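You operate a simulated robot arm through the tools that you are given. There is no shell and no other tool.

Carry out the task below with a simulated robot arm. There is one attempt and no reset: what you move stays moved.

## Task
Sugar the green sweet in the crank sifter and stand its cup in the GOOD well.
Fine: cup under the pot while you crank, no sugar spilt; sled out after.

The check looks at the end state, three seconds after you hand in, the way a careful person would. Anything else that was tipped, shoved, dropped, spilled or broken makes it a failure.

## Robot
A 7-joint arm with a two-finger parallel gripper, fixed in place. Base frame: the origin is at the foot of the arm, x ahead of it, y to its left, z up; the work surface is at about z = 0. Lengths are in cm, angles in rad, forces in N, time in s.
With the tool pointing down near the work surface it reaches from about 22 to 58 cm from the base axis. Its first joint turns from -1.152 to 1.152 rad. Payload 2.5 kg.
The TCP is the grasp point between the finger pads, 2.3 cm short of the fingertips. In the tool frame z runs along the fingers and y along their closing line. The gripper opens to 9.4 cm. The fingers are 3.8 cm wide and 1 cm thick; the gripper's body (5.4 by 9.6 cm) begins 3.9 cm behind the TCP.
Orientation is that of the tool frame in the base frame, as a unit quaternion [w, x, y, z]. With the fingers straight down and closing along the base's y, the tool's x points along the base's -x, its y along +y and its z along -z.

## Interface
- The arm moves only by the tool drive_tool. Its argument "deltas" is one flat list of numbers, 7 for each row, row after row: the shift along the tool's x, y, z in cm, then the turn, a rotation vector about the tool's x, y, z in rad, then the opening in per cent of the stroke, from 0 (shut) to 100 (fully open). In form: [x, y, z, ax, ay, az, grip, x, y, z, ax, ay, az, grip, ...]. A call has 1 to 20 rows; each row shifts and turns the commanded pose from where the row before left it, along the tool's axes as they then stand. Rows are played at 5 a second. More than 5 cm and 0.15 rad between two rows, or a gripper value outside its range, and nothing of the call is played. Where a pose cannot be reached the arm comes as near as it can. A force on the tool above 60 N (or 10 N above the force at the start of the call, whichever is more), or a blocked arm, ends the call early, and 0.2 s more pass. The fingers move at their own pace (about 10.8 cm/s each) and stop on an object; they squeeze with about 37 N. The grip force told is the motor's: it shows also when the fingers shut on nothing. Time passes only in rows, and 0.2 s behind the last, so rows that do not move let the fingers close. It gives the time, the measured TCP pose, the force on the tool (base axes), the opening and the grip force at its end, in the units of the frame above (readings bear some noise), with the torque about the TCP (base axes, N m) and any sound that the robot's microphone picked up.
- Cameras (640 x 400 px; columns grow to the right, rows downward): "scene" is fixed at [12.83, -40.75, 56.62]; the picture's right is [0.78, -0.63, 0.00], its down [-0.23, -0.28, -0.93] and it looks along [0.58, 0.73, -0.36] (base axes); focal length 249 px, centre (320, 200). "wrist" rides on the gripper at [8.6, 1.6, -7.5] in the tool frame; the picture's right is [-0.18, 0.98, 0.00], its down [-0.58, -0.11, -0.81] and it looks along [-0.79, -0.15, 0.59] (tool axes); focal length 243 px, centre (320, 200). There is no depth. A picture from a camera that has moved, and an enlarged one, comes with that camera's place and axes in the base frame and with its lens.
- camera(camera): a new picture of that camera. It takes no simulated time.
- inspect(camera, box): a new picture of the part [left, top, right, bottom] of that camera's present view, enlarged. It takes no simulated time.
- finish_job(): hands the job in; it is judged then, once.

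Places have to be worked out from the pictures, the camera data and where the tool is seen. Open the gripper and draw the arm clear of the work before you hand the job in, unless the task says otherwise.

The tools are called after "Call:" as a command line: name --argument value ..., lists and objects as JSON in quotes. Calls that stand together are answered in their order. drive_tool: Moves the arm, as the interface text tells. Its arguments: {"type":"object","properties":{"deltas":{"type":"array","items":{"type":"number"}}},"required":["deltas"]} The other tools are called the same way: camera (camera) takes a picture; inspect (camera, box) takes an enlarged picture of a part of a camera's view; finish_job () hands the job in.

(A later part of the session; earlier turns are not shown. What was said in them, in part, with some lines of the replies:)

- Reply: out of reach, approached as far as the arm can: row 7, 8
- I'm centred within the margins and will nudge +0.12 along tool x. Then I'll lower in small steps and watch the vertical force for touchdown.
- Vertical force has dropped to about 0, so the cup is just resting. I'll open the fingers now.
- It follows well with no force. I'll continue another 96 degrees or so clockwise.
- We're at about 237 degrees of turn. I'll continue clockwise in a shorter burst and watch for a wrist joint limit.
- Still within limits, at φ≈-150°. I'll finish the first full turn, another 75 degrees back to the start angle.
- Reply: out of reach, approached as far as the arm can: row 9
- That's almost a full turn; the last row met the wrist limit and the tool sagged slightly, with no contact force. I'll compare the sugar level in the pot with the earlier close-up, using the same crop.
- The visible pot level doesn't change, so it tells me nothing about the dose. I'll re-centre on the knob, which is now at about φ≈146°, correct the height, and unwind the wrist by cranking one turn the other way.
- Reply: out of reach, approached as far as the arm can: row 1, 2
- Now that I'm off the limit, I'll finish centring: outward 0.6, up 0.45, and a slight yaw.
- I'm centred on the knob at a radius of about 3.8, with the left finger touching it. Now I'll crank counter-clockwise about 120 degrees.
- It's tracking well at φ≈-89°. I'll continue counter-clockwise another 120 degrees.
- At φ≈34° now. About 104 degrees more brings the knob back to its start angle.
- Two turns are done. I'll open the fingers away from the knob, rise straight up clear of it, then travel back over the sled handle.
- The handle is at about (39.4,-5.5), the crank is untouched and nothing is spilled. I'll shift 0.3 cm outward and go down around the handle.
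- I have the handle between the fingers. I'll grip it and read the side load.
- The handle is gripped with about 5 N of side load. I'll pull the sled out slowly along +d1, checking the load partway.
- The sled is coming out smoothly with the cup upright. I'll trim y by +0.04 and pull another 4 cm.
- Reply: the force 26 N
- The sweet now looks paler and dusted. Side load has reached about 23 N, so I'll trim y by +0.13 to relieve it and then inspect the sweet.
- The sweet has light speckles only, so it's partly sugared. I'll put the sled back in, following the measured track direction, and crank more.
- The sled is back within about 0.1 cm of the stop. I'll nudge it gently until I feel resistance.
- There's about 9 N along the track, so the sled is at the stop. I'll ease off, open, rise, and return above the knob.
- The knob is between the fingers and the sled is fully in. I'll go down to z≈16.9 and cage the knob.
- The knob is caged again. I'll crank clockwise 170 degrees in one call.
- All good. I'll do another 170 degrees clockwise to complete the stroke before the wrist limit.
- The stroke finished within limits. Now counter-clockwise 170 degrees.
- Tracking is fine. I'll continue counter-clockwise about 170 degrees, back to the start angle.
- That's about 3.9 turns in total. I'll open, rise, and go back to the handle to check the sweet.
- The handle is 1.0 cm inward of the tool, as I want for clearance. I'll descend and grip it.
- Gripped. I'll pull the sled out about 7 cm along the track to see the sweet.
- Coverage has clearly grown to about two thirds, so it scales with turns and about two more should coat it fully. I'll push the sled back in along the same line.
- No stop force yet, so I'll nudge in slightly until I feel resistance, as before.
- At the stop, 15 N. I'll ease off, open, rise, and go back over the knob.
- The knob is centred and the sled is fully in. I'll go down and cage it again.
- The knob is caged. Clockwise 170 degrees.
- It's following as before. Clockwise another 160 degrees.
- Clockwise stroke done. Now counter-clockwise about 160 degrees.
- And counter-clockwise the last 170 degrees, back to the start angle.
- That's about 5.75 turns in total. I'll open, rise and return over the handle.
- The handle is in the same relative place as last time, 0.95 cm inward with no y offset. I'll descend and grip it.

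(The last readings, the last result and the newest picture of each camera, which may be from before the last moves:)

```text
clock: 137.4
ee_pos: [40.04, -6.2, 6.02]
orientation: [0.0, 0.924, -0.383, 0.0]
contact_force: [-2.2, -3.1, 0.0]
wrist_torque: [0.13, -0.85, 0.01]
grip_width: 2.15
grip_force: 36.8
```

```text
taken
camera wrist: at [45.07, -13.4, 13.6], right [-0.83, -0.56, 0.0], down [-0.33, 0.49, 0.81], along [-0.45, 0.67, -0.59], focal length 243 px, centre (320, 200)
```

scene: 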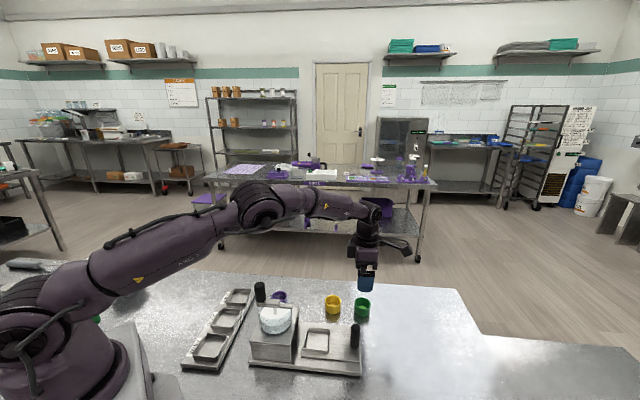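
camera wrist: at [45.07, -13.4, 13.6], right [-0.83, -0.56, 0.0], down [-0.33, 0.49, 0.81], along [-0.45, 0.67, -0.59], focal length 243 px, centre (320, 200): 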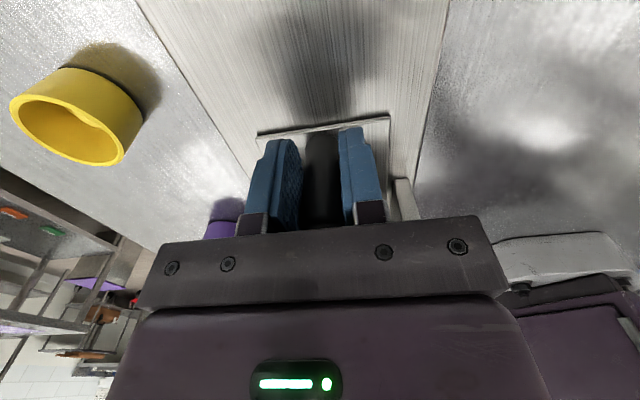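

Gripped with a low side load. I'll pull the sled out 7 cm and inspect the sweet.

Call:
drive_tool --deltas '[0.15, 0, 0, 0, 0, 0, 15, 0.3, 0.002, 0, 0, 0, 0, 15, 0.4, 0.003, 0, 0, 0, 0, 15, 0.45, 0.003, 0, 0, 0, 0, 15, 0.45, 0.003, 0, 0, 0, 0, 15, 0.45, 0.003, 0, 0, 0, 0, 15, 0.45, 0.003, 0, 0, 0, 0, 15, 0.45, 0.003, 0, 0, 0, 0, 15, 0.45, 0.003, 0, 0, 0, 0, 15, 0.45, 0.003, 0, 0, 0, 0, 15, 0.45, 0.003, 0, 0, 0, 0, 15, 0.45, 0.003, 0, 0, 0, 0, 15, 0.45, 0.003, 0, 0, 0, 0, 15, 0.45, 0.003, 0, 0, 0, 0, 15, 0.45, 0.003, 0, 0, 0, 0, 15, 0.45, 0.003, 0, 0, 0, 0, 15, 0.3, 0.002, 0, 0, 0, 0, 15]'

Call:
inspect --camera "scene" --box '[290, 315, 340, 355]'

Call:
inspect --camera "scene" --box '[240, 280, 380, 380]'

```text
clock: 141.0
ee_pos: [44.97, -11.11, 6.02]
orientation: [-0.001, 0.923, -0.384, -0.001]
contact_force: [-7.2, -4.9, 0.1]
wrist_torque: [-0.03, -0.77, 0.07]
grip_width: 2.17
grip_force: 36.8
```

```text
10.00 times, centred on (315, 335) of scene
camera zoom: at [12.83, -40.75, 56.62], right [0.78, -0.63, 0.0], down [-0.23, -0.28, -0.93], along [0.58, 0.73, -0.36], focal length 2488 px, centre (370, -1150)
```

zoom: 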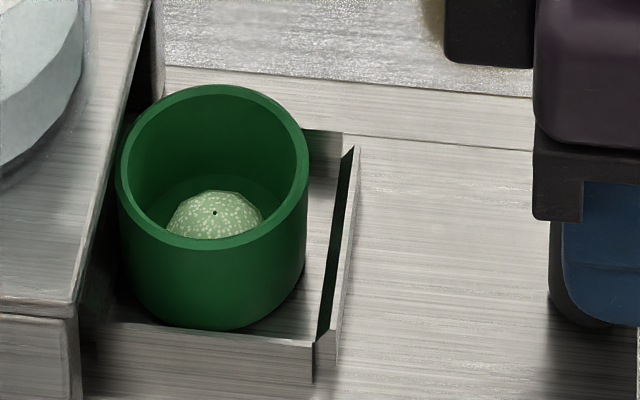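

```text
4.00 times, centred on (310, 330) of scene
camera zoom: at [12.83, -40.75, 56.62], right [0.78, -0.63, 0.0], down [-0.23, -0.28, -0.93], along [0.58, 0.73, -0.36], focal length 995 px, centre (360, -320)
```

zoom: 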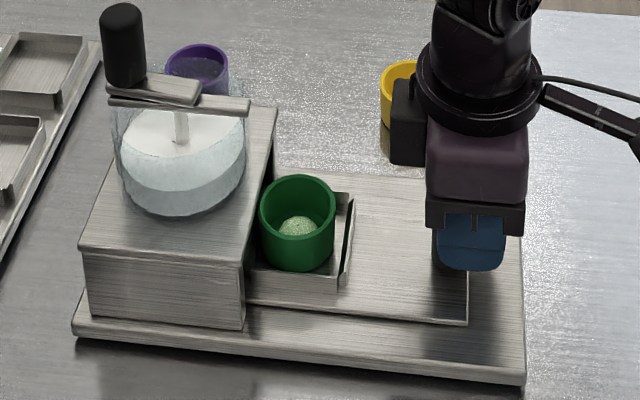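

The speckling matches the previous check, so the coat is saturated and the sweet is sugared. I'll pull the sled the rest of the way out, about 3 cm, to its starting place.

Call:
drive_tool --deltas '[0.3, 0.04, 0, 0, 0, 0, 15, 0.4, 0.003, 0, 0, 0, 0, 15, 0.4, 0.003, 0, 0, 0, 0, 15, 0.4, 0.003, 0, 0, 0, 0, 15, 0.4, 0.003, 0, 0, 0, 0, 15, 0.4, 0.003, 0, 0, 0, 0, 15, 0.3, 0.003, 0, 0, 0, 0, 15, 0.2, 0, 0, 0, 0, 0, 15, 0, 0, 0, 0, 0, 0, 15]'

Call:
inspect --camera "scene" --box '[240, 280, 380, 380]'

```text
clock: 143.0
ee_pos: [47.03, -13.04, 6.07]
orientation: [-0.001, 0.924, -0.383, 0.0]
contact_force: [1.7, -0.7, 0.6]
wrist_torque: [0.22, 1.06, -0.03]
grip_width: 2.18
grip_force: 37.1
```

```text
4.00 times, centred on (310, 330) of scene
camera zoom: at [12.83, -40.75, 56.62], right [0.78, -0.63, 0.0], down [-0.23, -0.28, -0.93], along [0.58, 0.73, -0.36], focal length 995 px, centre (360, -320)
```

zoom: 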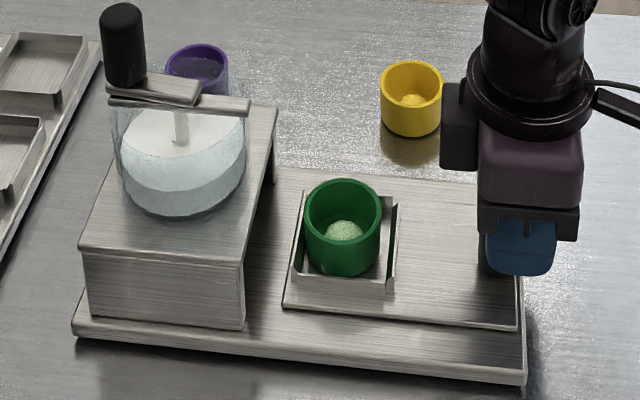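

The sled is within about 0.1 cm of its original place. I'll nudge it outward slightly to seat it.

Call:
drive_tool --deltas '[0.1, 0, 0, 0, 0, 0, 15, 0.08, 0, 0, 0, 0, 0, 15, 0, 0, 0, 0, 0, 0, 15]'

```text
clock: 143.8
ee_pos: [47.11, -13.27, 6.05]
orientation: [0.0, 0.923, -0.384, -0.001]
contact_force: [0.3, 0.7, 0.1]
wrist_torque: [-0.44, 0.27, -0.06]
grip_width: 2.17
grip_force: 37.1
```

The sled is out with no residual force. I'll release the handle, rise, and hover over the cup.

Call:
drive_tool --deltas '[0, 0, 0, 0, 0, 0, 35, 0, 0, 0, 0, 0, 0, 60, 0, 0, -2.0, 0, 0, 0, 75, 0, 0, -3.0, 0, 0, 0, 75, 0, 0, -3.5, 0, 0, 0, 75, -2.6, -0.03, 0, 0, 0, 0, 75, -2.6, -0.03, 0, 0, 0, 0, 75, -2.6, -0.03, 0, 0, 0, 0, 75, -2.6, -0.03, 0, 0, 0, 0, 75, 0, 0, 0, 0, 0, 0, 75]'

Call:
inspect --camera "wrist" --box '[200, 0, 440, 175]'

Call:
inspect --camera "scene" --box '[240, 280, 380, 380]'

```text
clock: 146.0
ee_pos: [39.9, -5.82, 14.57]
orientation: [-0.001, 0.924, -0.383, 0.0]
contact_force: [0.3, -0.1, 0.0]
wrist_torque: [-0.02, 0.02, 0.01]
grip_width: 7.06
grip_force: 0.0
```

```text
2.29 times, centred on (320, 88) of wrist
camera zoom: at [44.85, -12.98, 22.07], right [-0.83, -0.56, 0.0], down [-0.33, 0.49, 0.81], along [-0.45, 0.67, -0.59], focal length 555 px, centre (320, 457)
```

zoom: 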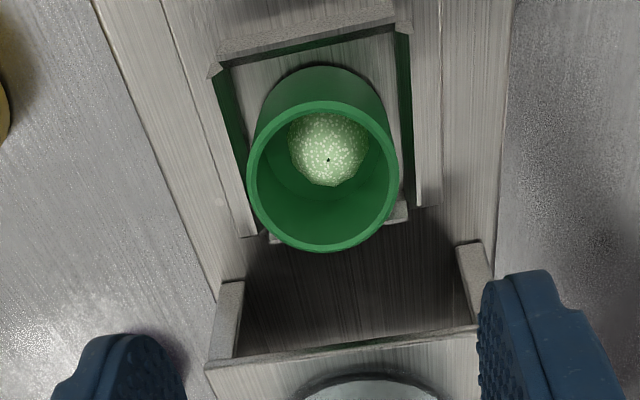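

```text
4.00 times, centred on (310, 330) of scene
camera zoom: at [12.83, -40.75, 56.62], right [0.78, -0.63, 0.0], down [-0.23, -0.28, -0.93], along [0.58, 0.73, -0.36], focal length 995 px, centre (360, -320)
```

zoom: 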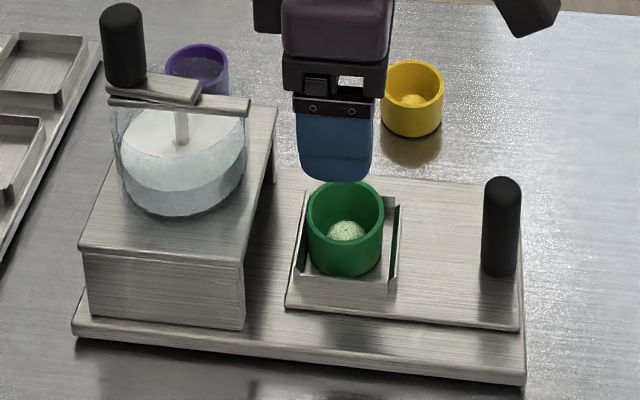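

The sweet is well sugared and centred under the tool within 0.1 cm, and there's no stray sugar. I'll go down to TCP z≈5.95, keeping the fingertips above the pocket walls.

Call:
drive_tool --deltas '[0, 0.08, 2.5, 0, 0, 0, 75, 0, 0, 2.5, 0, 0, 0, 75, 0, 0, 2.0, 0, 0, 0, 75, 0, 0, 1.0, 0, 0, 0, 75, 0, 0, 0.6, 0, 0, 0, 75, 0, 0, 0, 0, 0, 0, 75]'

Call:
inspect --camera "wrist" --box '[220, 50, 420, 220]'

```text
clock: 147.4
ee_pos: [39.76, -5.87, 5.97]
orientation: [0.0, 0.924, -0.383, 0.0]
contact_force: [-0.7, -0.1, 0.2]
wrist_torque: [0.01, 0.03, 0.01]
grip_width: 7.05
grip_force: 0.0
```

```text
2.35 times, centred on (320, 135) of wrist
camera zoom: at [44.8, -13.01, 13.47], right [-0.83, -0.56, 0.0], down [-0.33, 0.49, 0.81], along [-0.45, 0.67, -0.59], focal length 571 px, centre (320, 353)
```

zoom: 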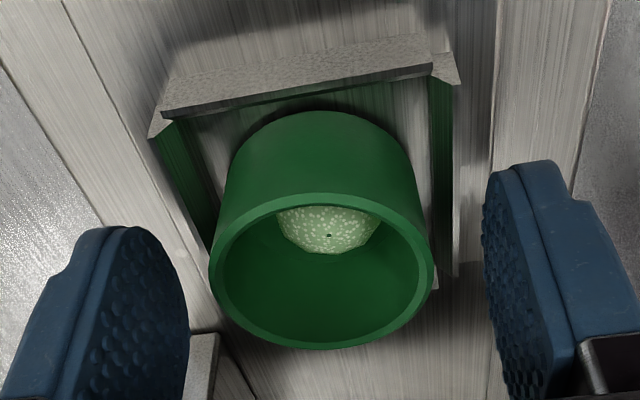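

The geometry is the same as when I placed the cup. I'll close on it.

Call:
drive_tool --deltas '[0, 0, 0, 0, 0, 0, 60, 0, 0, 0, 0, 0, 0, 48, 0, 0, 0, 0, 0, 0, 42, 0, 0, 0, 0, 0, 0, 42, 0, 0, 0, 0, 0, 0, 42]'

```text
clock: 148.6
ee_pos: [39.81, -5.79, 5.89]
orientation: [0.0, 0.924, -0.384, 0.001]
contact_force: [0.0, 0.1, -0.9]
wrist_torque: [0.01, 0.01, 0.0]
grip_width: 4.41
grip_force: 36.6
```

Gripped at 4.41 cm. I'll lift straight up to z≈25 so the cup clears the knob, then check it.

Call:
drive_tool --deltas '[0, 0, -0.7, 0, 0, 0, 42, 0, 0, -1.5, 0, 0, 0, 42, 0, 0, -2.5, 0, 0, 0, 42, 0, 0, -3.0, 0, 0, 0, 42, 0, 0, -3.5, 0, 0, 0, 42, 0, 0, -3.5, 0, 0, 0, 42, 0, 0, -3.0, 0, 0, 0, 42, 0, 0, -1.5, 0, 0, 0, 42, 0, 0, 0, 0, 0, 0, 42]'

Call:
camera --camera "wrist"

Call:
camera --camera "scene"

```text
clock: 150.6
ee_pos: [39.78, -5.96, 25.3]
orientation: [-0.001, 0.923, -0.384, 0.0]
contact_force: [0.9, -0.1, -0.4]
wrist_torque: [0.02, 0.0, 0.01]
grip_width: 4.39
grip_force: 36.6
```

```text
taken
camera wrist: at [44.8, -13.09, 32.75], right [-0.83, -0.56, 0.0], down [-0.33, 0.49, 0.81], along [-0.45, 0.67, -0.59], focal length 243 px, centre (320, 200)
```

wrist: 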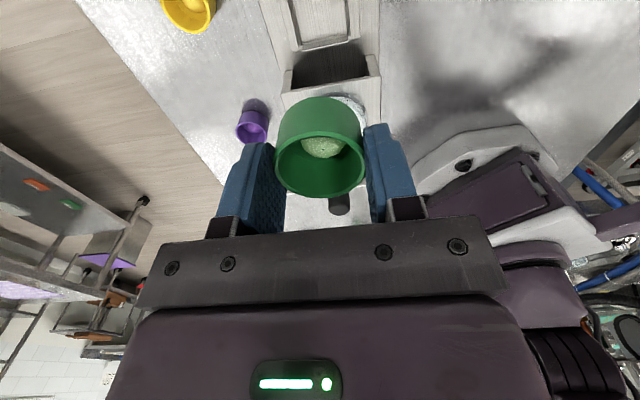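

```text
taken
```

scene: 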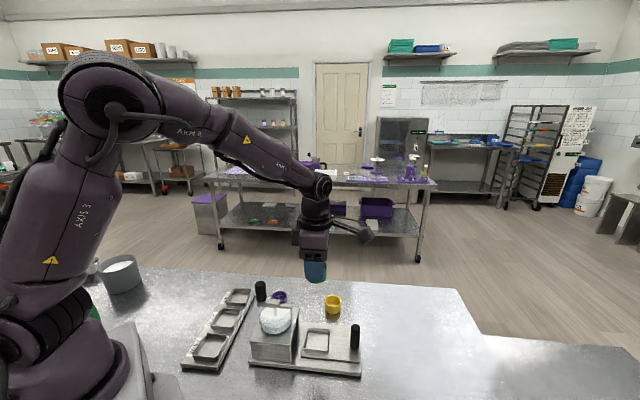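

The cup is held level and the sled is empty and out. I'll carry it at z≈25, with the cup bottom about 3 cm above the knob top, to above the GOOD well near (25.1,14.7).

Call:
drive_tool --deltas '[-1.5, -0.25, 0, 0, 0, 0, 42, -2.6, -0.42, 0, 0, 0, 0, 42, -2.9, -0.48, 0, 0, 0, 0, 42, -2.9, -0.48, 0, 0, 0, 0, 42, -2.9, -0.48, 0, 0, 0, 0, 42, -2.9, -0.48, 0, 0, 0, 0, 42, -2.9, -0.48, 0, 0, 0, 0, 42, -2.9, -0.48, 0, 0, 0, 0, 42, -2.2, -0.37, 0, 0, 0, 0, 42, -1.2, -0.16, 0, 0, 0, 0, 42, 0, 0, 0, 0, 0, 0, 42]'

Call:
camera --camera "wrist"

Call:
camera --camera "scene"

```text
clock: 153.0
ee_pos: [25.09, 14.74, 25.1]
orientation: [0.0, 0.924, -0.383, 0.0]
contact_force: [0.0, -0.5, -0.4]
wrist_torque: [0.01, 0.01, -0.02]
grip_width: 4.42
grip_force: 37.2
```

```text
taken
camera wrist: at [30.09, 7.45, 32.72], right [-0.83, -0.56, 0.0], down [-0.33, 0.49, 0.81], along [-0.45, 0.67, -0.59], focal length 243 px, centre (320, 200)
```

wrist: 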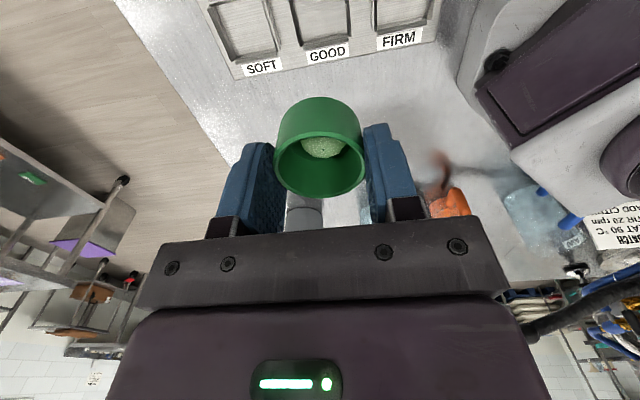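

```text
taken
```

scene: 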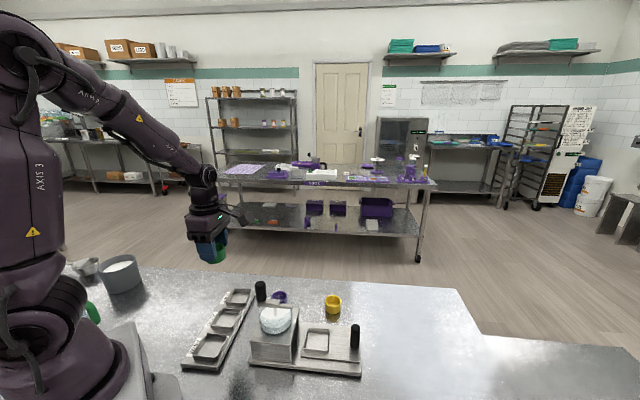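

I can read the labels SOFT, GOOD and FIRM directly, and the GOOD well is just beyond the cup. I'll lower to z≈14 and look closely to align.

Call:
drive_tool --deltas '[0, 0, 2.0, 0, 0, 0, 42, 0, 0, 3.0, 0, 0, 0, 42, 0, 0, 3.0, 0, 0, 0, 42, 0, 0, 2.5, 0, 0, 0, 42, 0, 0, 0, 0, 0, 0, 42]'

Call:
camera --camera "wrist"

Call:
inspect --camera "wrist" --box '[200, 0, 440, 200]'

Call:
inspect --camera "scene" --box '[160, 230, 320, 380]'

```text
clock: 154.2
ee_pos: [25.07, 14.73, 14.68]
orientation: [0.0, 0.923, -0.384, 0.0]
contact_force: [0.5, 0.5, 0.6]
wrist_torque: [0.0, 0.04, 0.01]
grip_width: 4.37
grip_force: 37.4
```

```text
taken
camera wrist: at [30.07, 7.52, 22.18], right [-0.83, -0.56, 0.0], down [-0.33, 0.49, 0.81], along [-0.45, 0.67, -0.59], focal length 243 px, centre (320, 200)
```

wrist: 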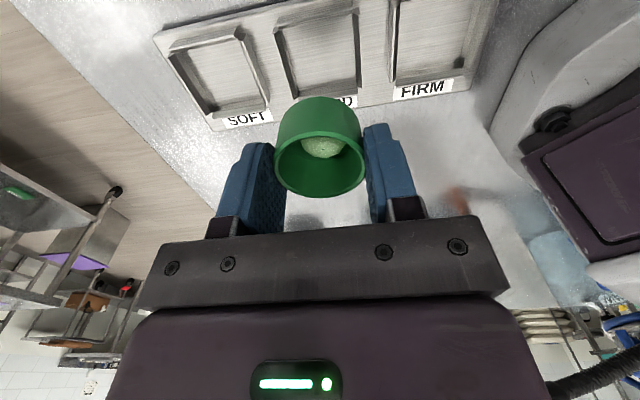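

```text
2.00 times, centred on (320, 100) of wrist
camera zoom: at [30.07, 7.52, 22.18], right [-0.83, -0.56, 0.0], down [-0.33, 0.49, 0.81], along [-0.45, 0.67, -0.59], focal length 485 px, centre (320, 400)
```

zoom: 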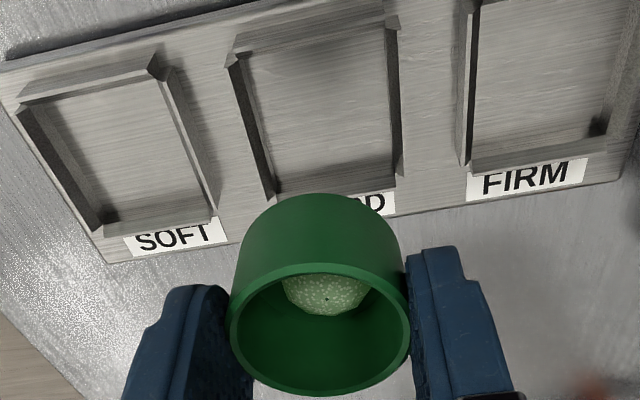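

```text
2.67 times, centred on (240, 305) of scene
camera zoom: at [12.83, -40.75, 56.62], right [0.78, -0.63, 0.0], down [-0.23, -0.28, -0.93], along [0.58, 0.73, -0.36], focal length 664 px, centre (533, -80)
```

zoom: 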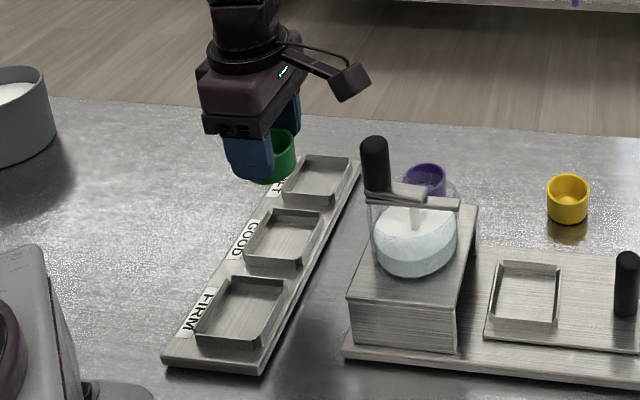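

The GOOD well centre is about (-0.2, +0.1) from the tool axis. I'll correct that, lower to z≈9.5 and re-measure.

Call:
drive_tool --deltas '[-0.2, 0.1, 1.5, 0, 0, 0, 42, 0, 0, 2.0, 0, 0, 0, 42, 0, 0, 1.7, 0, 0, 0, 42, 0, 0, 0, 0, 0, 0, 42]'

Call:
inspect --camera "wrist" --box '[200, 0, 440, 200]'

Call:
inspect --camera "scene" --box '[170, 260, 290, 380]'

```text
clock: 155.2
ee_pos: [24.91, 14.85, 9.56]
orientation: [0.001, 0.923, -0.384, 0.001]
contact_force: [-0.1, -0.4, 0.4]
wrist_torque: [0.01, 0.03, -0.01]
grip_width: 4.41
grip_force: 36.5
```

```text
2.00 times, centred on (320, 100) of wrist
camera zoom: at [29.89, 7.54, 17.04], right [-0.83, -0.56, 0.0], down [-0.33, 0.49, 0.81], along [-0.45, 0.67, -0.59], focal length 485 px, centre (320, 400)
```

zoom: 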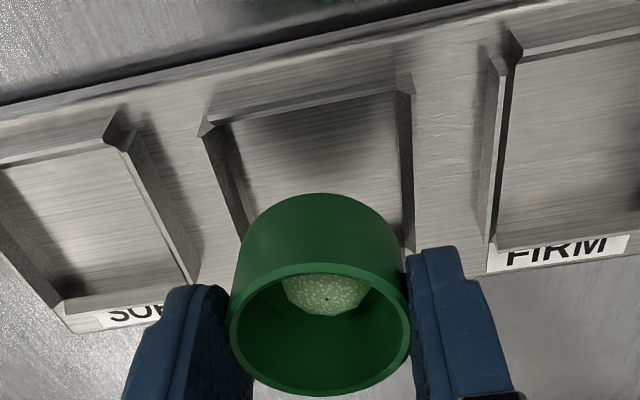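

```text
3.33 times, centred on (230, 320) of scene
camera zoom: at [12.83, -40.75, 56.62], right [0.78, -0.63, 0.0], down [-0.23, -0.28, -0.93], along [0.58, 0.73, -0.36], focal length 829 px, centre (620, -200)
```

zoom: 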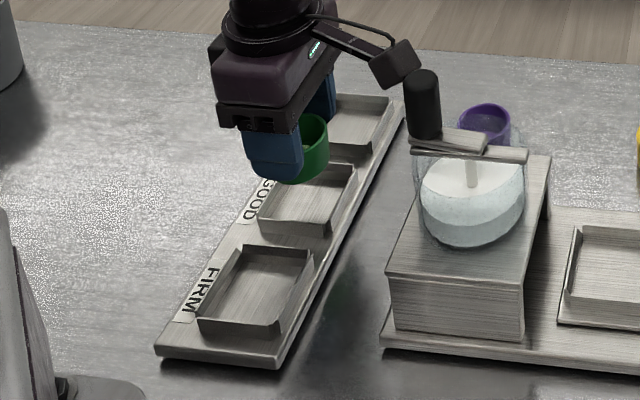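

This needs care: with this yaw the wrist camera box would come down right beside the crank knob, and a touch would spill sugar with the sled out. I'll go back up and yaw 180 degrees so the camera is on the other side of the tray.

Call:
drive_tool --deltas '[0, 0, -2.0, 0, 0, 0, 42, 0, 0, -3.5, 0, 0, 0, 42, 0, 0, -4.0, 0, 0, 0, 42, 0, 0, -4.0, 0, 0, 0, 42, 0, 0, -2.0, 0, 0, 0, 42, 0, 0, 0, 0, 0, 0, 42]'

Call:
inspect --camera "scene" --box '[170, 240, 330, 380]'

```text
clock: 156.6
ee_pos: [24.82, 14.76, 24.94]
orientation: [0.001, 0.924, -0.383, 0.0]
contact_force: [0.5, 0.3, 0.2]
wrist_torque: [-0.03, 0.02, 0.01]
grip_width: 4.4
grip_force: 36.8
```

```text
2.86 times, centred on (250, 310) of scene
camera zoom: at [12.83, -40.75, 56.62], right [0.78, -0.63, 0.0], down [-0.23, -0.28, -0.93], along [0.58, 0.73, -0.36], focal length 711 px, centre (520, -114)
```

zoom: 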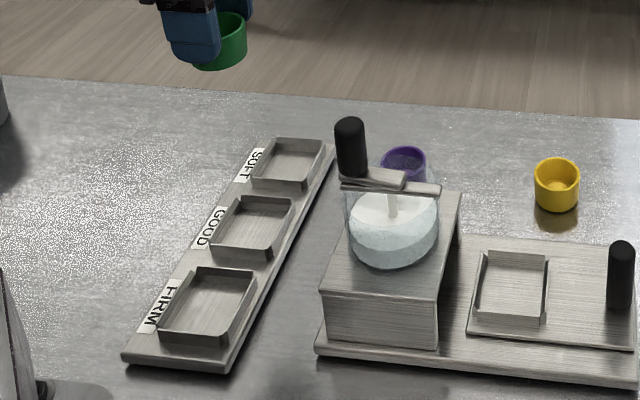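

The crank is untouched. Now I'll yaw the tool 180 degrees in place at z≈25.

Call:
drive_tool --deltas '[0, 0, 0, 0, 0, 0.1, 42, 0, 0, 0, 0, 0, 0.145, 42, 0, 0, 0, 0, 0, 0.145, 42, 0, 0, 0, 0, 0, 0.145, 42, 0, 0, 0, 0, 0, 0.145, 42, 0, 0, 0, 0, 0, 0.145, 42, 0, 0, 0, 0, 0, 0.145, 42, 0, 0, 0, 0, 0, 0.145, 42, 0, 0, 0, 0, 0, 0.145, 42, 0, 0, 0, 0, 0, 0.145, 42, 0, 0, 0, 0, 0, 0.145, 42, 0, 0, 0, 0, 0, 0.145, 42, 0, 0, 0, 0, 0, 0.145, 42, 0, 0, 0, 0, 0, 0.145, 42, 0, 0, 0, 0, 0, 0.145, 42, 0, 0, 0, 0, 0, 0.145, 42, 0, 0, 0, 0, 0, 0.145, 42, 0, 0, 0, 0, 0, 0.145, 42, 0, 0, 0, 0, 0, 0.145, 42, 0, 0, 0, 0, 0, 0.145, 42]'

Call:
drive_tool --deltas '[0, 0, 0, 0, 0, 0.145, 42, 0, 0, 0, 0, 0, 0.1416, 42, 0, 0, 0, 0, 0, 0, 42]'

Call:
camera --camera "wrist"

Call:
camera --camera "scene"

```text
clock: 160.8
ee_pos: [24.95, 14.81, 24.98]
orientation: [0.0, 0.25, 0.968, 0.0]
contact_force: [-1.3, 0.5, -0.7]
wrist_torque: [-0.01, 0.04, -0.02]
grip_width: 4.42
grip_force: 37.1
```

```text
clock: 161.6
ee_pos: [24.93, 14.76, 25.05]
orientation: [0.001, 0.384, 0.923, 0.0]
contact_force: [-0.2, 0.5, 0.0]
wrist_torque: [0.0, 0.03, -0.01]
grip_width: 4.39
grip_force: 37.2
```

```text
taken
camera wrist: at [19.99, 22.08, 32.53], right [0.83, 0.56, 0.0], down [0.33, -0.49, 0.81], along [0.45, -0.67, -0.59], focal length 243 px, centre (320, 200)
```

wrist: 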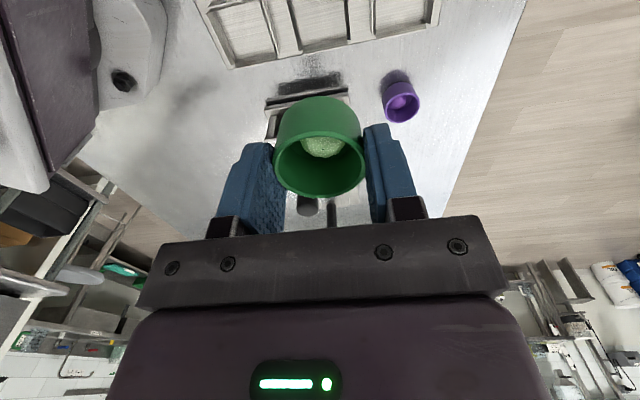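

```text
taken
```

scene: 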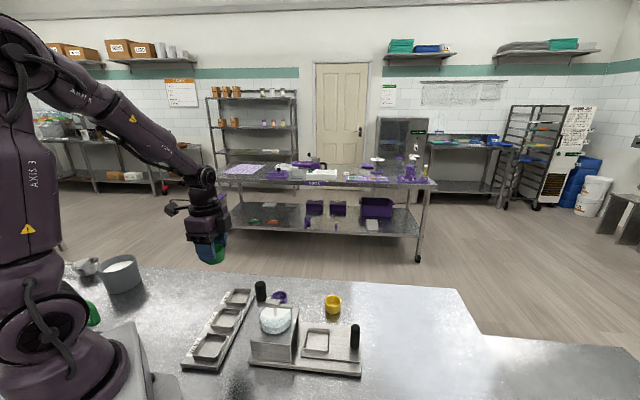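

The yaw is done with the cup steady. I'll lower to z≈12 and align on the middle (GOOD) well from this side.

Call:
drive_tool --deltas '[0, 0, 2.0, 0, 0, 0, 42, 0, 0, 3.5, 0, 0, 0, 42, 0, 0, 4.0, 0, 0, 0, 42, 0, 0, 3.0, 0, 0, 0, 42, 0, 0, 0, 0, 0, 0, 42]'

Call:
camera --camera "wrist"

Call:
inspect --camera "wrist" --box '[200, 0, 440, 200]'

Call:
inspect --camera "scene" --box '[160, 250, 300, 380]'

```text
clock: 162.8
ee_pos: [24.8, 14.77, 12.44]
orientation: [0.0, 0.384, 0.923, 0.0]
contact_force: [-0.2, 0.5, -0.5]
wrist_torque: [0.0, -0.02, 0.01]
grip_width: 4.39
grip_force: 37.2
```

```text
taken
camera wrist: at [19.94, 22.08, 19.96], right [0.83, 0.56, 0.0], down [0.33, -0.49, 0.81], along [0.45, -0.67, -0.59], focal length 243 px, centre (320, 200)
```

wrist: 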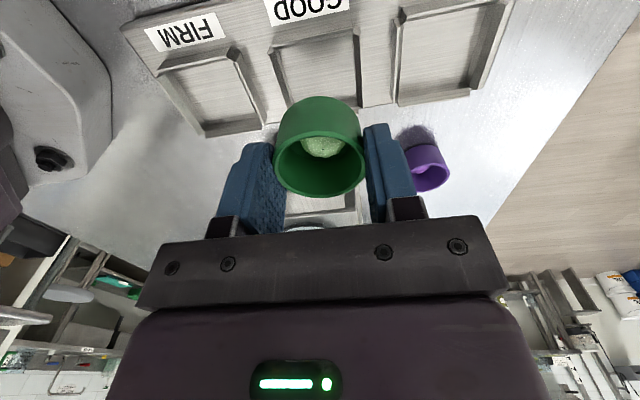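

```text
2.00 times, centred on (320, 100) of wrist
camera zoom: at [19.94, 22.08, 19.96], right [0.83, 0.56, 0.0], down [0.33, -0.49, 0.81], along [0.45, -0.67, -0.59], focal length 485 px, centre (320, 400)
```

zoom: 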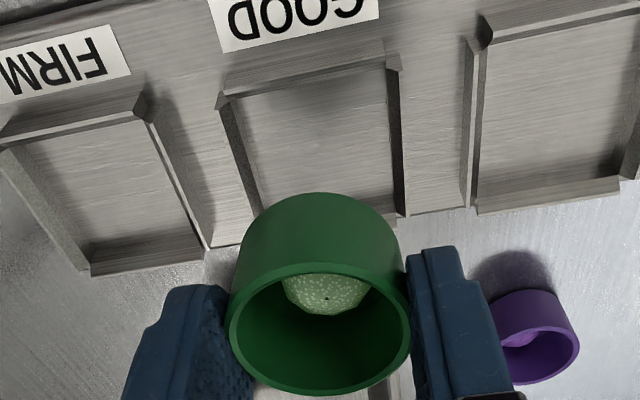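

```text
3.08 times, centred on (230, 315) of scene
camera zoom: at [12.83, -40.75, 56.62], right [0.78, -0.63, 0.0], down [-0.23, -0.28, -0.93], along [0.58, 0.73, -0.36], focal length 766 px, centre (597, -154)
```

zoom: 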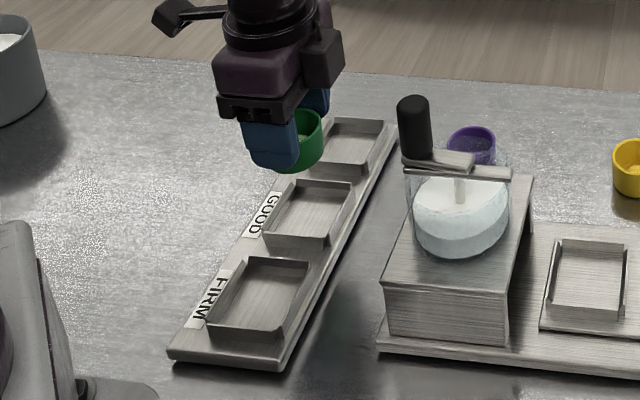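

The two opposing views put the well wall tops at z≈2.8 and the GOOD well centre about 0.28 cm from the tool along -x. I'll correct that and lower to z≈7.5.

Call:
drive_tool --deltas '[-0.28, 0, 1.5, 0, 0, 0, 42, 0, 0, 2.0, 0, 0, 0, 42, 0, 0, 1.4, 0, 0, 0, 42, 0, 0, 0, 0, 0, 0, 42]'

Call:
inspect --camera "wrist" --box '[200, 0, 440, 200]'

Call:
inspect --camera "scene" --box '[180, 270, 280, 370]'

```text
clock: 163.8
ee_pos: [25.05, 14.47, 7.58]
orientation: [0.0, 0.383, 0.924, 0.0]
contact_force: [0.4, -0.1, -0.4]
wrist_torque: [0.02, 0.0, -0.02]
grip_width: 4.37
grip_force: 36.4
```

```text
2.00 times, centred on (320, 100) of wrist
camera zoom: at [20.16, 21.85, 15.11], right [0.83, 0.56, 0.0], down [0.33, -0.49, 0.81], along [0.45, -0.67, -0.59], focal length 485 px, centre (320, 400)
```

zoom: 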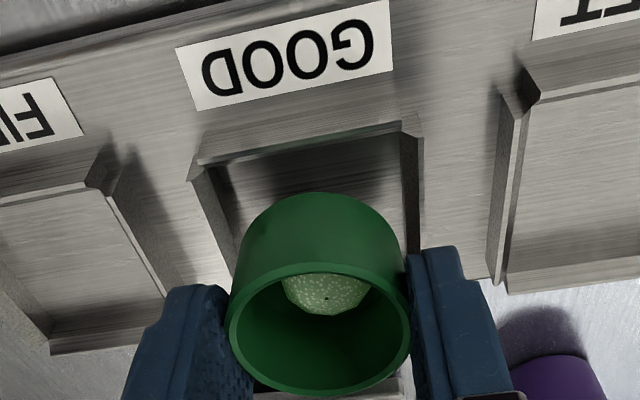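

```text
4.00 times, centred on (230, 320) of scene
camera zoom: at [12.83, -40.75, 56.62], right [0.78, -0.63, 0.0], down [-0.23, -0.28, -0.93], along [0.58, 0.73, -0.36], focal length 995 px, centre (680, -280)
```

zoom: 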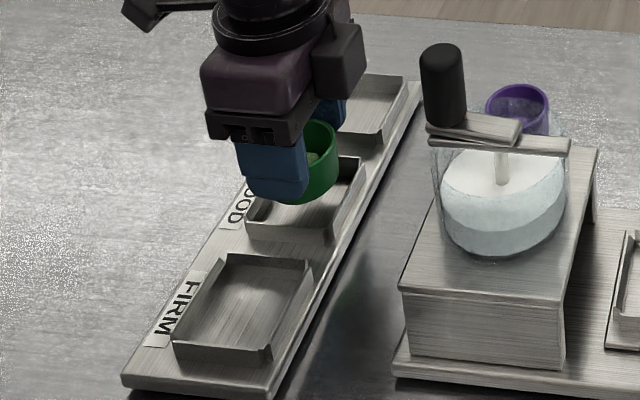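

The label confirms the GOOD well and the alignment matches my earlier sled placement. I'll lower in small steps towards contact.

Call:
drive_tool --deltas '[0, 0, 0.6, 0, 0, 0, 42, 0, 0, 0.5, 0, 0, 0, 42, 0, 0, 0.3, 0, 0, 0, 42, 0, 0, 0, 0, 0, 0, 42]'

Call:
inspect --camera "wrist" --box '[200, 20, 440, 220]'

```text
clock: 164.8
ee_pos: [25.13, 14.53, 6.23]
orientation: [0.001, 0.384, 0.923, 0.0]
contact_force: [0.1, 0.4, -0.6]
wrist_torque: [0.02, -0.02, -0.02]
grip_width: 4.41
grip_force: 37.3
```

```text
2.00 times, centred on (320, 120) of wrist
camera zoom: at [20.16, 21.88, 13.74], right [0.83, 0.56, 0.0], down [0.33, -0.49, 0.81], along [0.45, -0.67, -0.59], focal length 485 px, centre (320, 360)
```

zoom: 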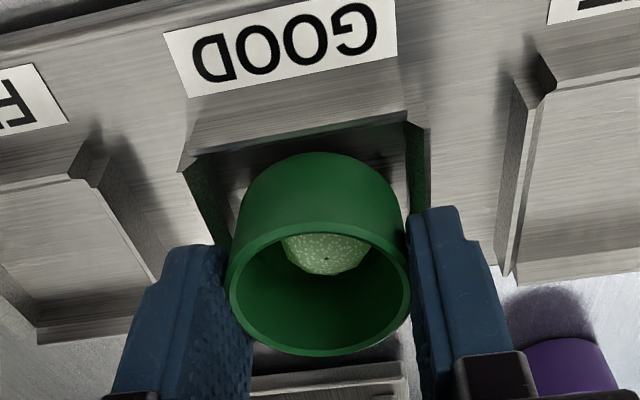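

The cup base is between the walls. I'll lower gently to feel for the floor.

Call:
drive_tool --deltas '[0, 0, 0.25, 0, 0, 0, 42, 0, 0, 0.2, 0, 0, 0, 42, 0, 0, 0, 0, 0, 0, 42]'

```text
clock: 165.6
ee_pos: [25.03, 14.6, 5.87]
orientation: [0.0, 0.384, 0.923, 0.0]
contact_force: [-4.6, -2.1, 22.7]
wrist_torque: [-0.08, 0.17, 0.0]
grip_width: 4.43
grip_force: 36.5
```

Contact of 23 N at TCP z=5.87. I'll inspect to be sure the base is on the well floor and not on a wall.

Call:
inspect --camera "wrist" --box '[220, 40, 420, 200]'

Call:
inspect --camera "scene" --box '[200, 290, 270, 350]'

```text
2.50 times, centred on (320, 120) of wrist
camera zoom: at [20.13, 21.87, 13.34], right [0.83, 0.56, 0.0], down [0.33, -0.49, 0.81], along [0.45, -0.67, -0.59], focal length 606 px, centre (320, 400)
```

zoom: 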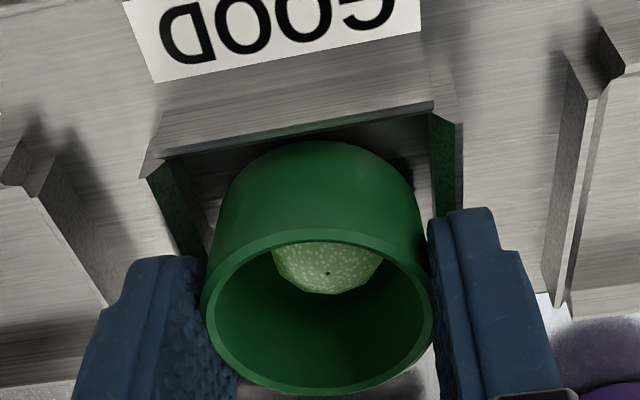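

```text
6.67 times, centred on (235, 320) of scene
camera zoom: at [12.82, -40.75, 56.61], right [0.78, -0.63, 0.0], down [-0.23, -0.28, -0.93], along [0.58, 0.73, -0.36], focal length 1659 px, centre (887, -600)
```

zoom: 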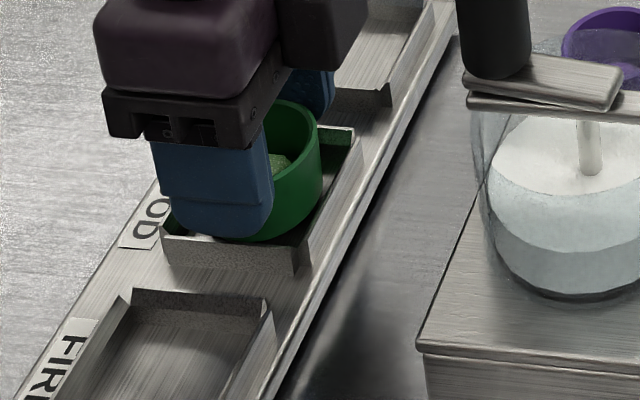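

From both views the cup base is inside all four walls of GOOD, with about 2.05 of base clearance each way. I'll ease off the load and then open.

Call:
drive_tool --deltas '[0, 0, -0.15, 0, 0, 0, 42, 0, 0, 0, 0, 0, 0, 42]'

```text
clock: 166.2
ee_pos: [24.96, 14.5, 5.91]
orientation: [-0.001, 0.384, 0.923, 0.0]
contact_force: [0.2, 1.0, -0.1]
wrist_torque: [-0.05, -0.03, -0.01]
grip_width: 4.42
grip_force: 37.1
```

The load is relieved to about 0 N. I'll open the fingers.

Call:
drive_tool --deltas '[0, 0, 0, 0, 0, 0, 50, 0, 0, 0, 0, 0, 0, 60, 0, 0, 0, 0, 0, 0, 72, 0, 0, 0, 0, 0, 0, 72]'

Call:
inspect --camera "wrist" --box '[220, 40, 420, 200]'

Call:
inspect --camera "scene" --box '[200, 290, 270, 350]'

```text
clock: 167.2
ee_pos: [24.93, 14.53, 5.83]
orientation: [0.001, 0.383, 0.924, 0.0]
contact_force: [-0.4, 0.5, 0.0]
wrist_torque: [-0.03, 0.02, -0.02]
grip_width: 6.76
grip_force: 0.1
```

```text
2.50 times, centred on (320, 120) of wrist
camera zoom: at [20.13, 21.87, 13.45], right [0.83, 0.56, 0.0], down [0.33, -0.49, 0.81], along [0.45, -0.67, -0.59], focal length 606 px, centre (320, 400)
```

zoom: 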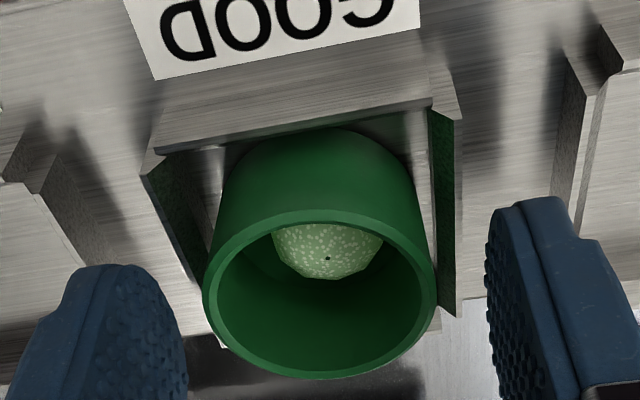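

```text
6.67 times, centred on (235, 320) of scene
camera zoom: at [12.83, -40.75, 56.62], right [0.78, -0.63, 0.0], down [-0.23, -0.28, -0.93], along [0.58, 0.73, -0.36], focal length 1659 px, centre (887, -600)
```

zoom: 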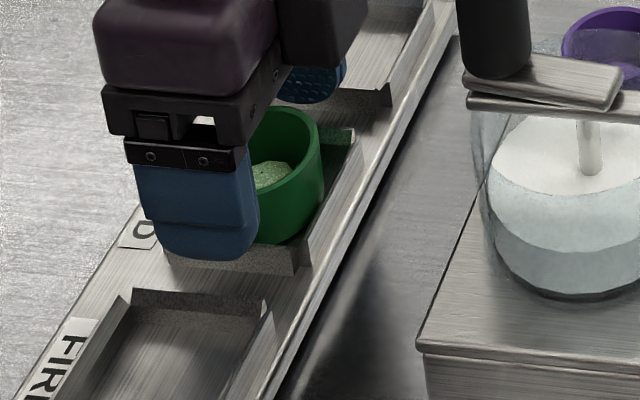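

The cup settled about 0.4 cm onto the well floor and stands upright inside the GOOD walls. I'll rise straight up and verify.

Call:
drive_tool --deltas '[0, 0, -0.6, 0, 0, 0, 72, 0, 0, -1.5, 0, 0, 0, 72, 0, 0, -2.5, 0, 0, 0, 72, 0, 0, -3.5, 0, 0, 0, 72, 0, 0, -4.0, 0, 0, 0, 72, 0, 0, -4.0, 0, 0, 0, 72, 0, 0, -3.0, 0, 0, 0, 72, 0, 0, 0, 0, 0, 0, 72]'

Call:
camera --camera "wrist"

Call:
inspect --camera "scene" --box '[170, 260, 390, 390]'

Call:
inspect --camera "scene" --box '[190, 280, 270, 350]'

```text
clock: 169.0
ee_pos: [24.92, 14.43, 25.0]
orientation: [-0.001, 0.384, 0.923, 0.0]
contact_force: [-0.4, -1.2, 0.1]
wrist_torque: [-0.01, 0.01, 0.01]
grip_width: 6.79
grip_force: 0.0
```

```text
taken
camera wrist: at [20.13, 21.81, 32.62], right [0.83, 0.56, 0.0], down [0.33, -0.49, 0.81], along [0.45, -0.67, -0.59], focal length 243 px, centre (320, 200)
```

wrist: 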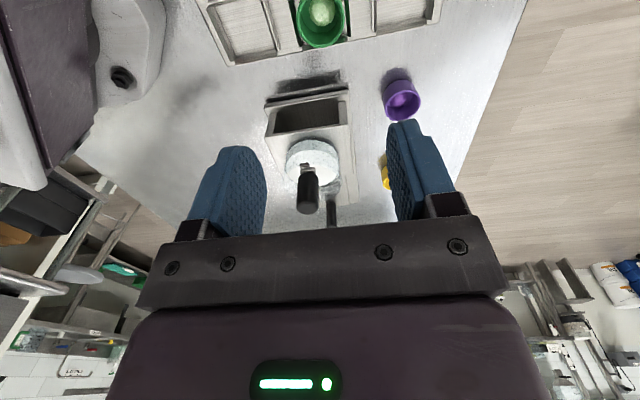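

```text
2.91 times, centred on (280, 325) of scene
camera zoom: at [12.83, -40.75, 56.62], right [0.78, -0.63, 0.0], down [-0.23, -0.28, -0.93], along [0.58, 0.73, -0.36], focal length 724 px, centre (436, -164)
```

zoom: 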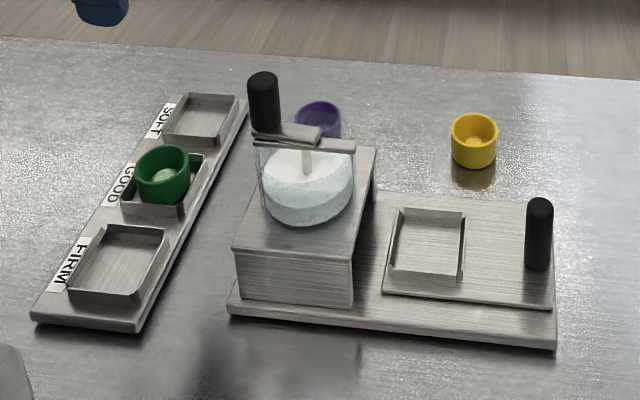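

```text
5.71 times, centred on (230, 315) of scene
camera zoom: at [12.83, -40.75, 56.62], right [0.78, -0.63, 0.0], down [-0.23, -0.28, -0.93], along [0.58, 0.73, -0.36], focal length 1422 px, centre (834, -457)
```

zoom: 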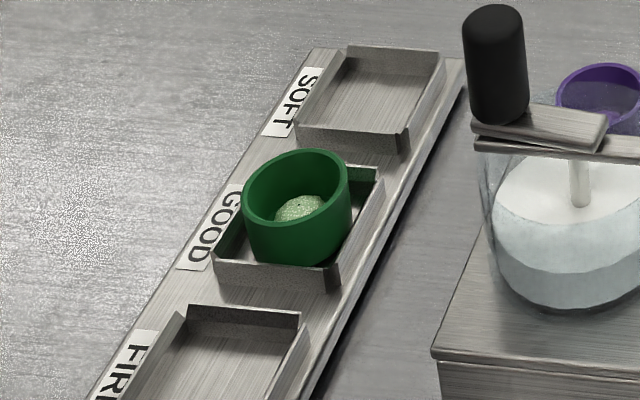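

The cup looks slightly tilted in GOOD, with its rim higher on the sifter side, so its base may be riding on that wall. I'll lower a little for a closer look.

Call:
drive_tool --deltas '[0, 0, 3.0, 0, 0, 0, 72, 0, 0, 4.0, 0, 0, 0, 72, 0, 0, 3.5, 0, 0, 0, 72, 0, 0, 0, 0, 0, 0, 72]'

Call:
inspect --camera "wrist" --box '[220, 0, 420, 130]'

Call:
inspect --camera "scene" --box '[208, 300, 258, 340]'

```text
clock: 170.0
ee_pos: [25.03, 14.58, 14.36]
orientation: [0.0, 0.384, 0.923, 0.001]
contact_force: [-0.2, 0.1, 0.5]
wrist_torque: [-0.02, 0.0, 0.02]
grip_width: 6.79
grip_force: 0.1
```

```text
3.08 times, centred on (320, 65) of wrist
camera zoom: at [20.11, 21.9, 21.94], right [0.83, 0.56, 0.0], down [0.33, -0.49, 0.81], along [0.45, -0.67, -0.59], focal length 746 px, centre (320, 615)
```

zoom: 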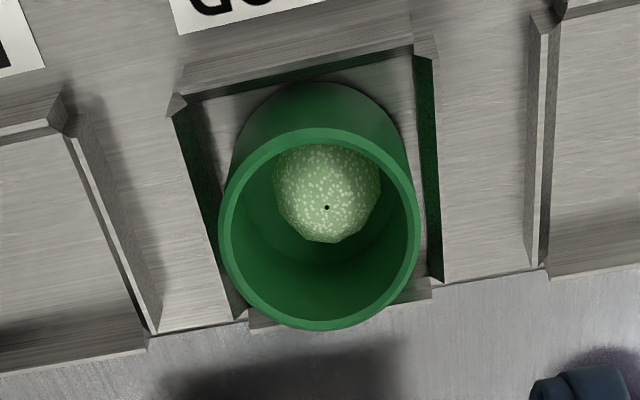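

```text
10.00 times, centred on (233, 320) of scene
camera zoom: at [12.83, -40.75, 56.62], right [0.78, -0.63, 0.0], down [-0.23, -0.28, -0.93], along [0.58, 0.73, -0.36], focal length 2488 px, centre (1190, -1000)
```

zoom: 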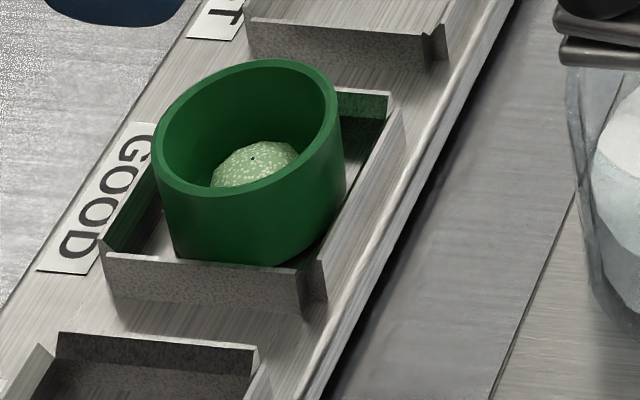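

Working out the projection of an upright cup at this off-axis spot gives the same rim slant I see (about 14° expected, 15° observed). The wrist view also has base and rim concentric within about 1 mm and centred between the GOOD walls, so the cup is upright. I'll rise and draw the arm clear.

Call:
drive_tool --deltas '[0, 0, -3.0, 0, 0, 0, 80, 0, 0, -4.0, 0, 0, 0, 90, 0, 0, -4.5, 0, 0, 0, 100, 0, 0, -4.5, 0, 0, 0, 100, 0, 0, -4.5, 0, 0, 0, 100, 0, 0, -4.0, 0, 0, 0, 100, 0, 0, 0, 0, 0, 0, 100]'

Call:
camera --camera "scene"

Call:
camera --camera "wrist"

```text
clock: 171.6
ee_pos: [25.08, 14.53, 38.9]
orientation: [-0.001, 0.384, 0.923, 0.0]
contact_force: [-0.5, 0.5, 0.0]
wrist_torque: [0.02, -0.01, -0.02]
grip_width: 9.4
grip_force: 0.1
```

```text
taken
```

scene: 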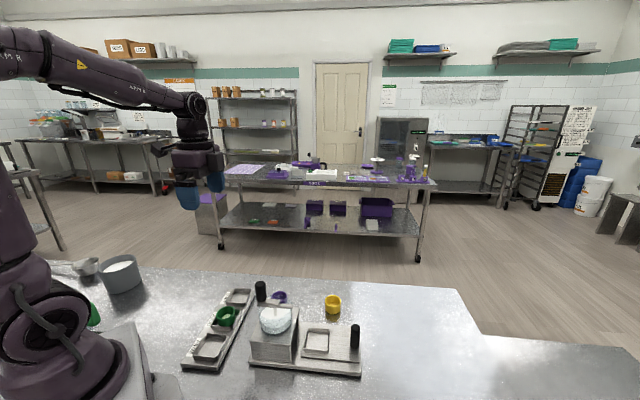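

```text
taken
camera wrist: at [20.2, 21.87, 46.5], right [0.83, 0.56, 0.0], down [0.33, -0.49, 0.81], along [0.45, -0.67, -0.59], focal length 243 px, centre (320, 200)
```

wrist: 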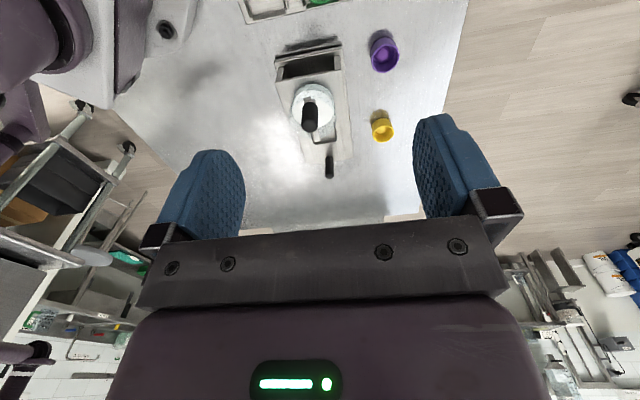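

The arm is high and clear with the gripper open. One last close check of the cup and of the whole work area before I hand in.

Call:
inspect --camera "scene" --box '[213, 300, 245, 332]'

Call:
inspect --camera "scene" --box '[240, 280, 380, 380]'

Call:
inspect --camera "wrist" --box '[230, 0, 430, 130]'

```text
12.50 times, centred on (229, 316) of scene
camera zoom: at [12.83, -40.75, 56.62], right [0.78, -0.63, 0.0], down [-0.23, -0.28, -0.93], along [0.58, 0.73, -0.36], focal length 3110 px, centre (1458, -1250)
```

zoom: 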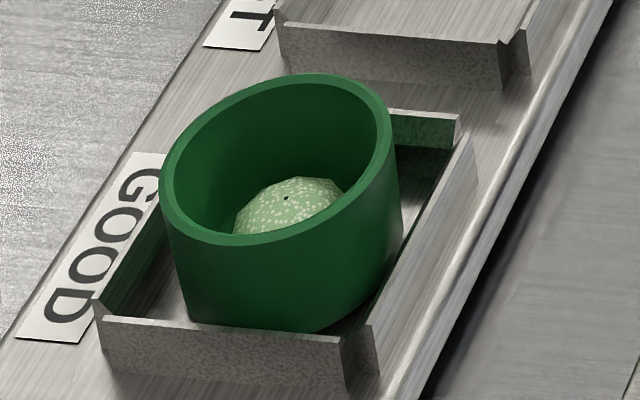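

```text
4.00 times, centred on (310, 330) of scene
camera zoom: at [12.83, -40.75, 56.62], right [0.78, -0.63, 0.0], down [-0.23, -0.28, -0.93], along [0.58, 0.73, -0.36], focal length 995 px, centre (360, -320)
```

zoom: 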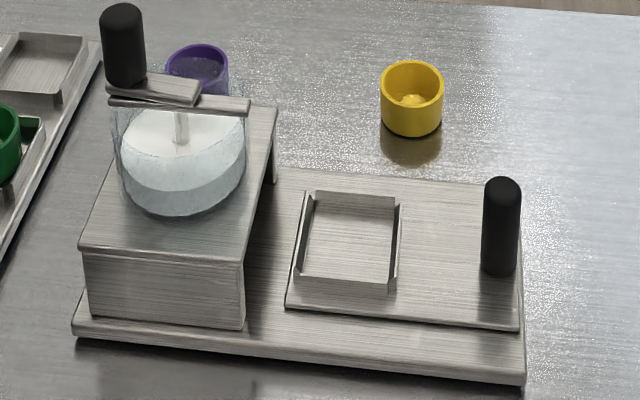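

```text
3.08 times, centred on (330, 65) of wrist
camera zoom: at [20.2, 21.87, 46.5], right [0.83, 0.56, 0.0], down [0.33, -0.49, 0.81], along [0.45, -0.67, -0.59], focal length 746 px, centre (289, 615)
```

zoom: 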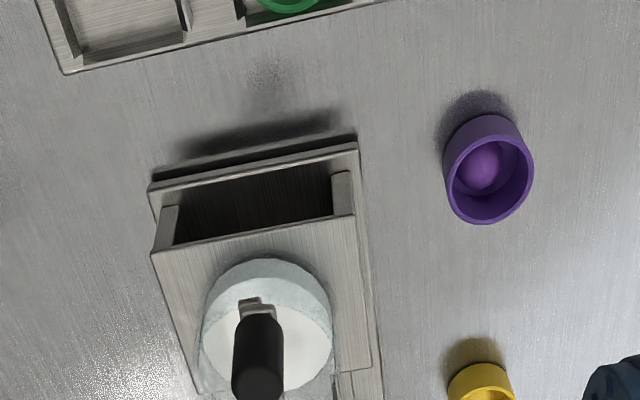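

The cup stands upright on the GOOD floor with a sugared sweet. The sled is out, the crank is at rest, there's no stray sugar, and yellow, purple, tray and sifter haven't moved. I'll shift the open gripper sideways at height, away from above the tray.

Call:
drive_tool --deltas '[-3.3, -1.4, -0.2, 0, 0, 0, 100, -3.7, -1.6, -0.2, 0, 0, 0, 100, -3.7, -1.6, -0.2, 0, 0, 0, 100, -3.7, -1.6, -0.2, 0, 0, 0, 100, -3.7, -1.6, -0.2, 0, 0, 0, 100, -3.7, -1.6, -0.2, 0, 0, 0, 100, -2.0, -0.9, 0, 0, 0, 0, 100, 0, 0, 0, 0, 0, 0, 100]'

Call:
camera --camera "scene"

Call:
inspect --camera "scene" --box '[170, 260, 390, 390]'

```text
clock: 173.4
ee_pos: [34.59, -9.55, 40.2]
orientation: [0.0, 0.384, 0.923, -0.001]
contact_force: [0.2, -0.5, -0.1]
wrist_torque: [0.0, -0.02, 0.01]
grip_width: 9.39
grip_force: 0.1
```

```text
taken
```

scene: 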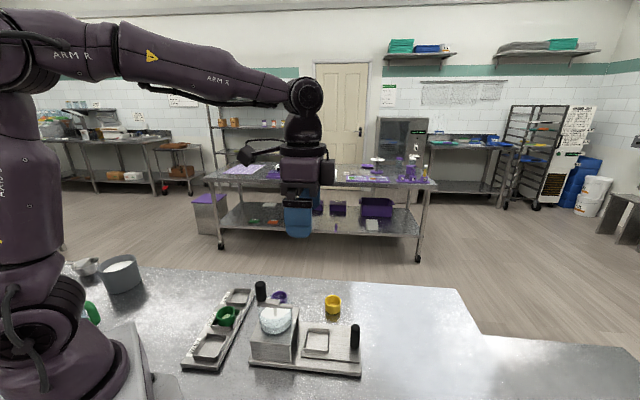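

```text
2.91 times, centred on (280, 325) of scene
camera zoom: at [12.83, -40.75, 56.62], right [0.78, -0.63, 0.0], down [-0.23, -0.28, -0.93], along [0.58, 0.73, -0.36], focal length 724 px, centre (436, -164)
```

zoom: 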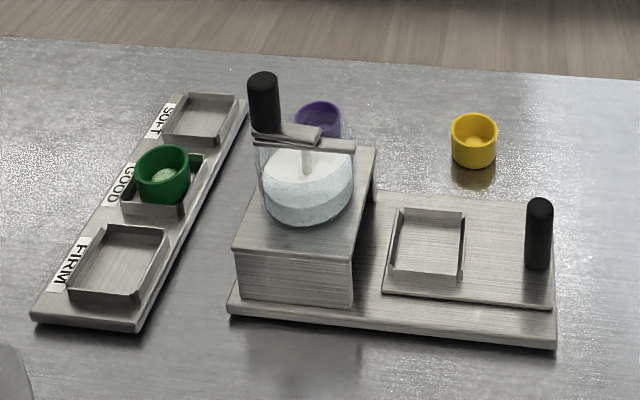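

The final view shows the green cup standing in GOOD with its sweet sugared and the sled out. The crank is at rest, nothing else is disturbed, and the arm is clear with the gripper open. I'm handing in.

Call:
finish_job

```text
The job is handed in.
```

The green sweet is sugared and its cup is standing upright in the GOOD well. I've handed the job in; no verdict has come back yet.

- **Sugaring:** I only cranked with the cup under the pot, for about 5.75 turns, alternating direction. I pulled the sled out to check the sweet at about 2, 3.9 and 5.75 turns. The coating looked the same at the last two checks, so I stopped there. It is a dense white speckle rather than solid white.
- **Sled and spills:** The sled is back out where it started, and I saw no spilt sugar in the pictures.
- **Setting the cup down:** The fingertips touched the well walls first, with about 23 N of force. When I let go, the cup dropped about 0.4 cm onto the well floor. It looked tilted in the scene picture, but measuring from both cameras put it upright to within about 1.5 degrees. The tray had not moved.
- **Everything else:** The yellow and purple cups and the sifter are where they were. The gripper is open and the arm is clear of the work.
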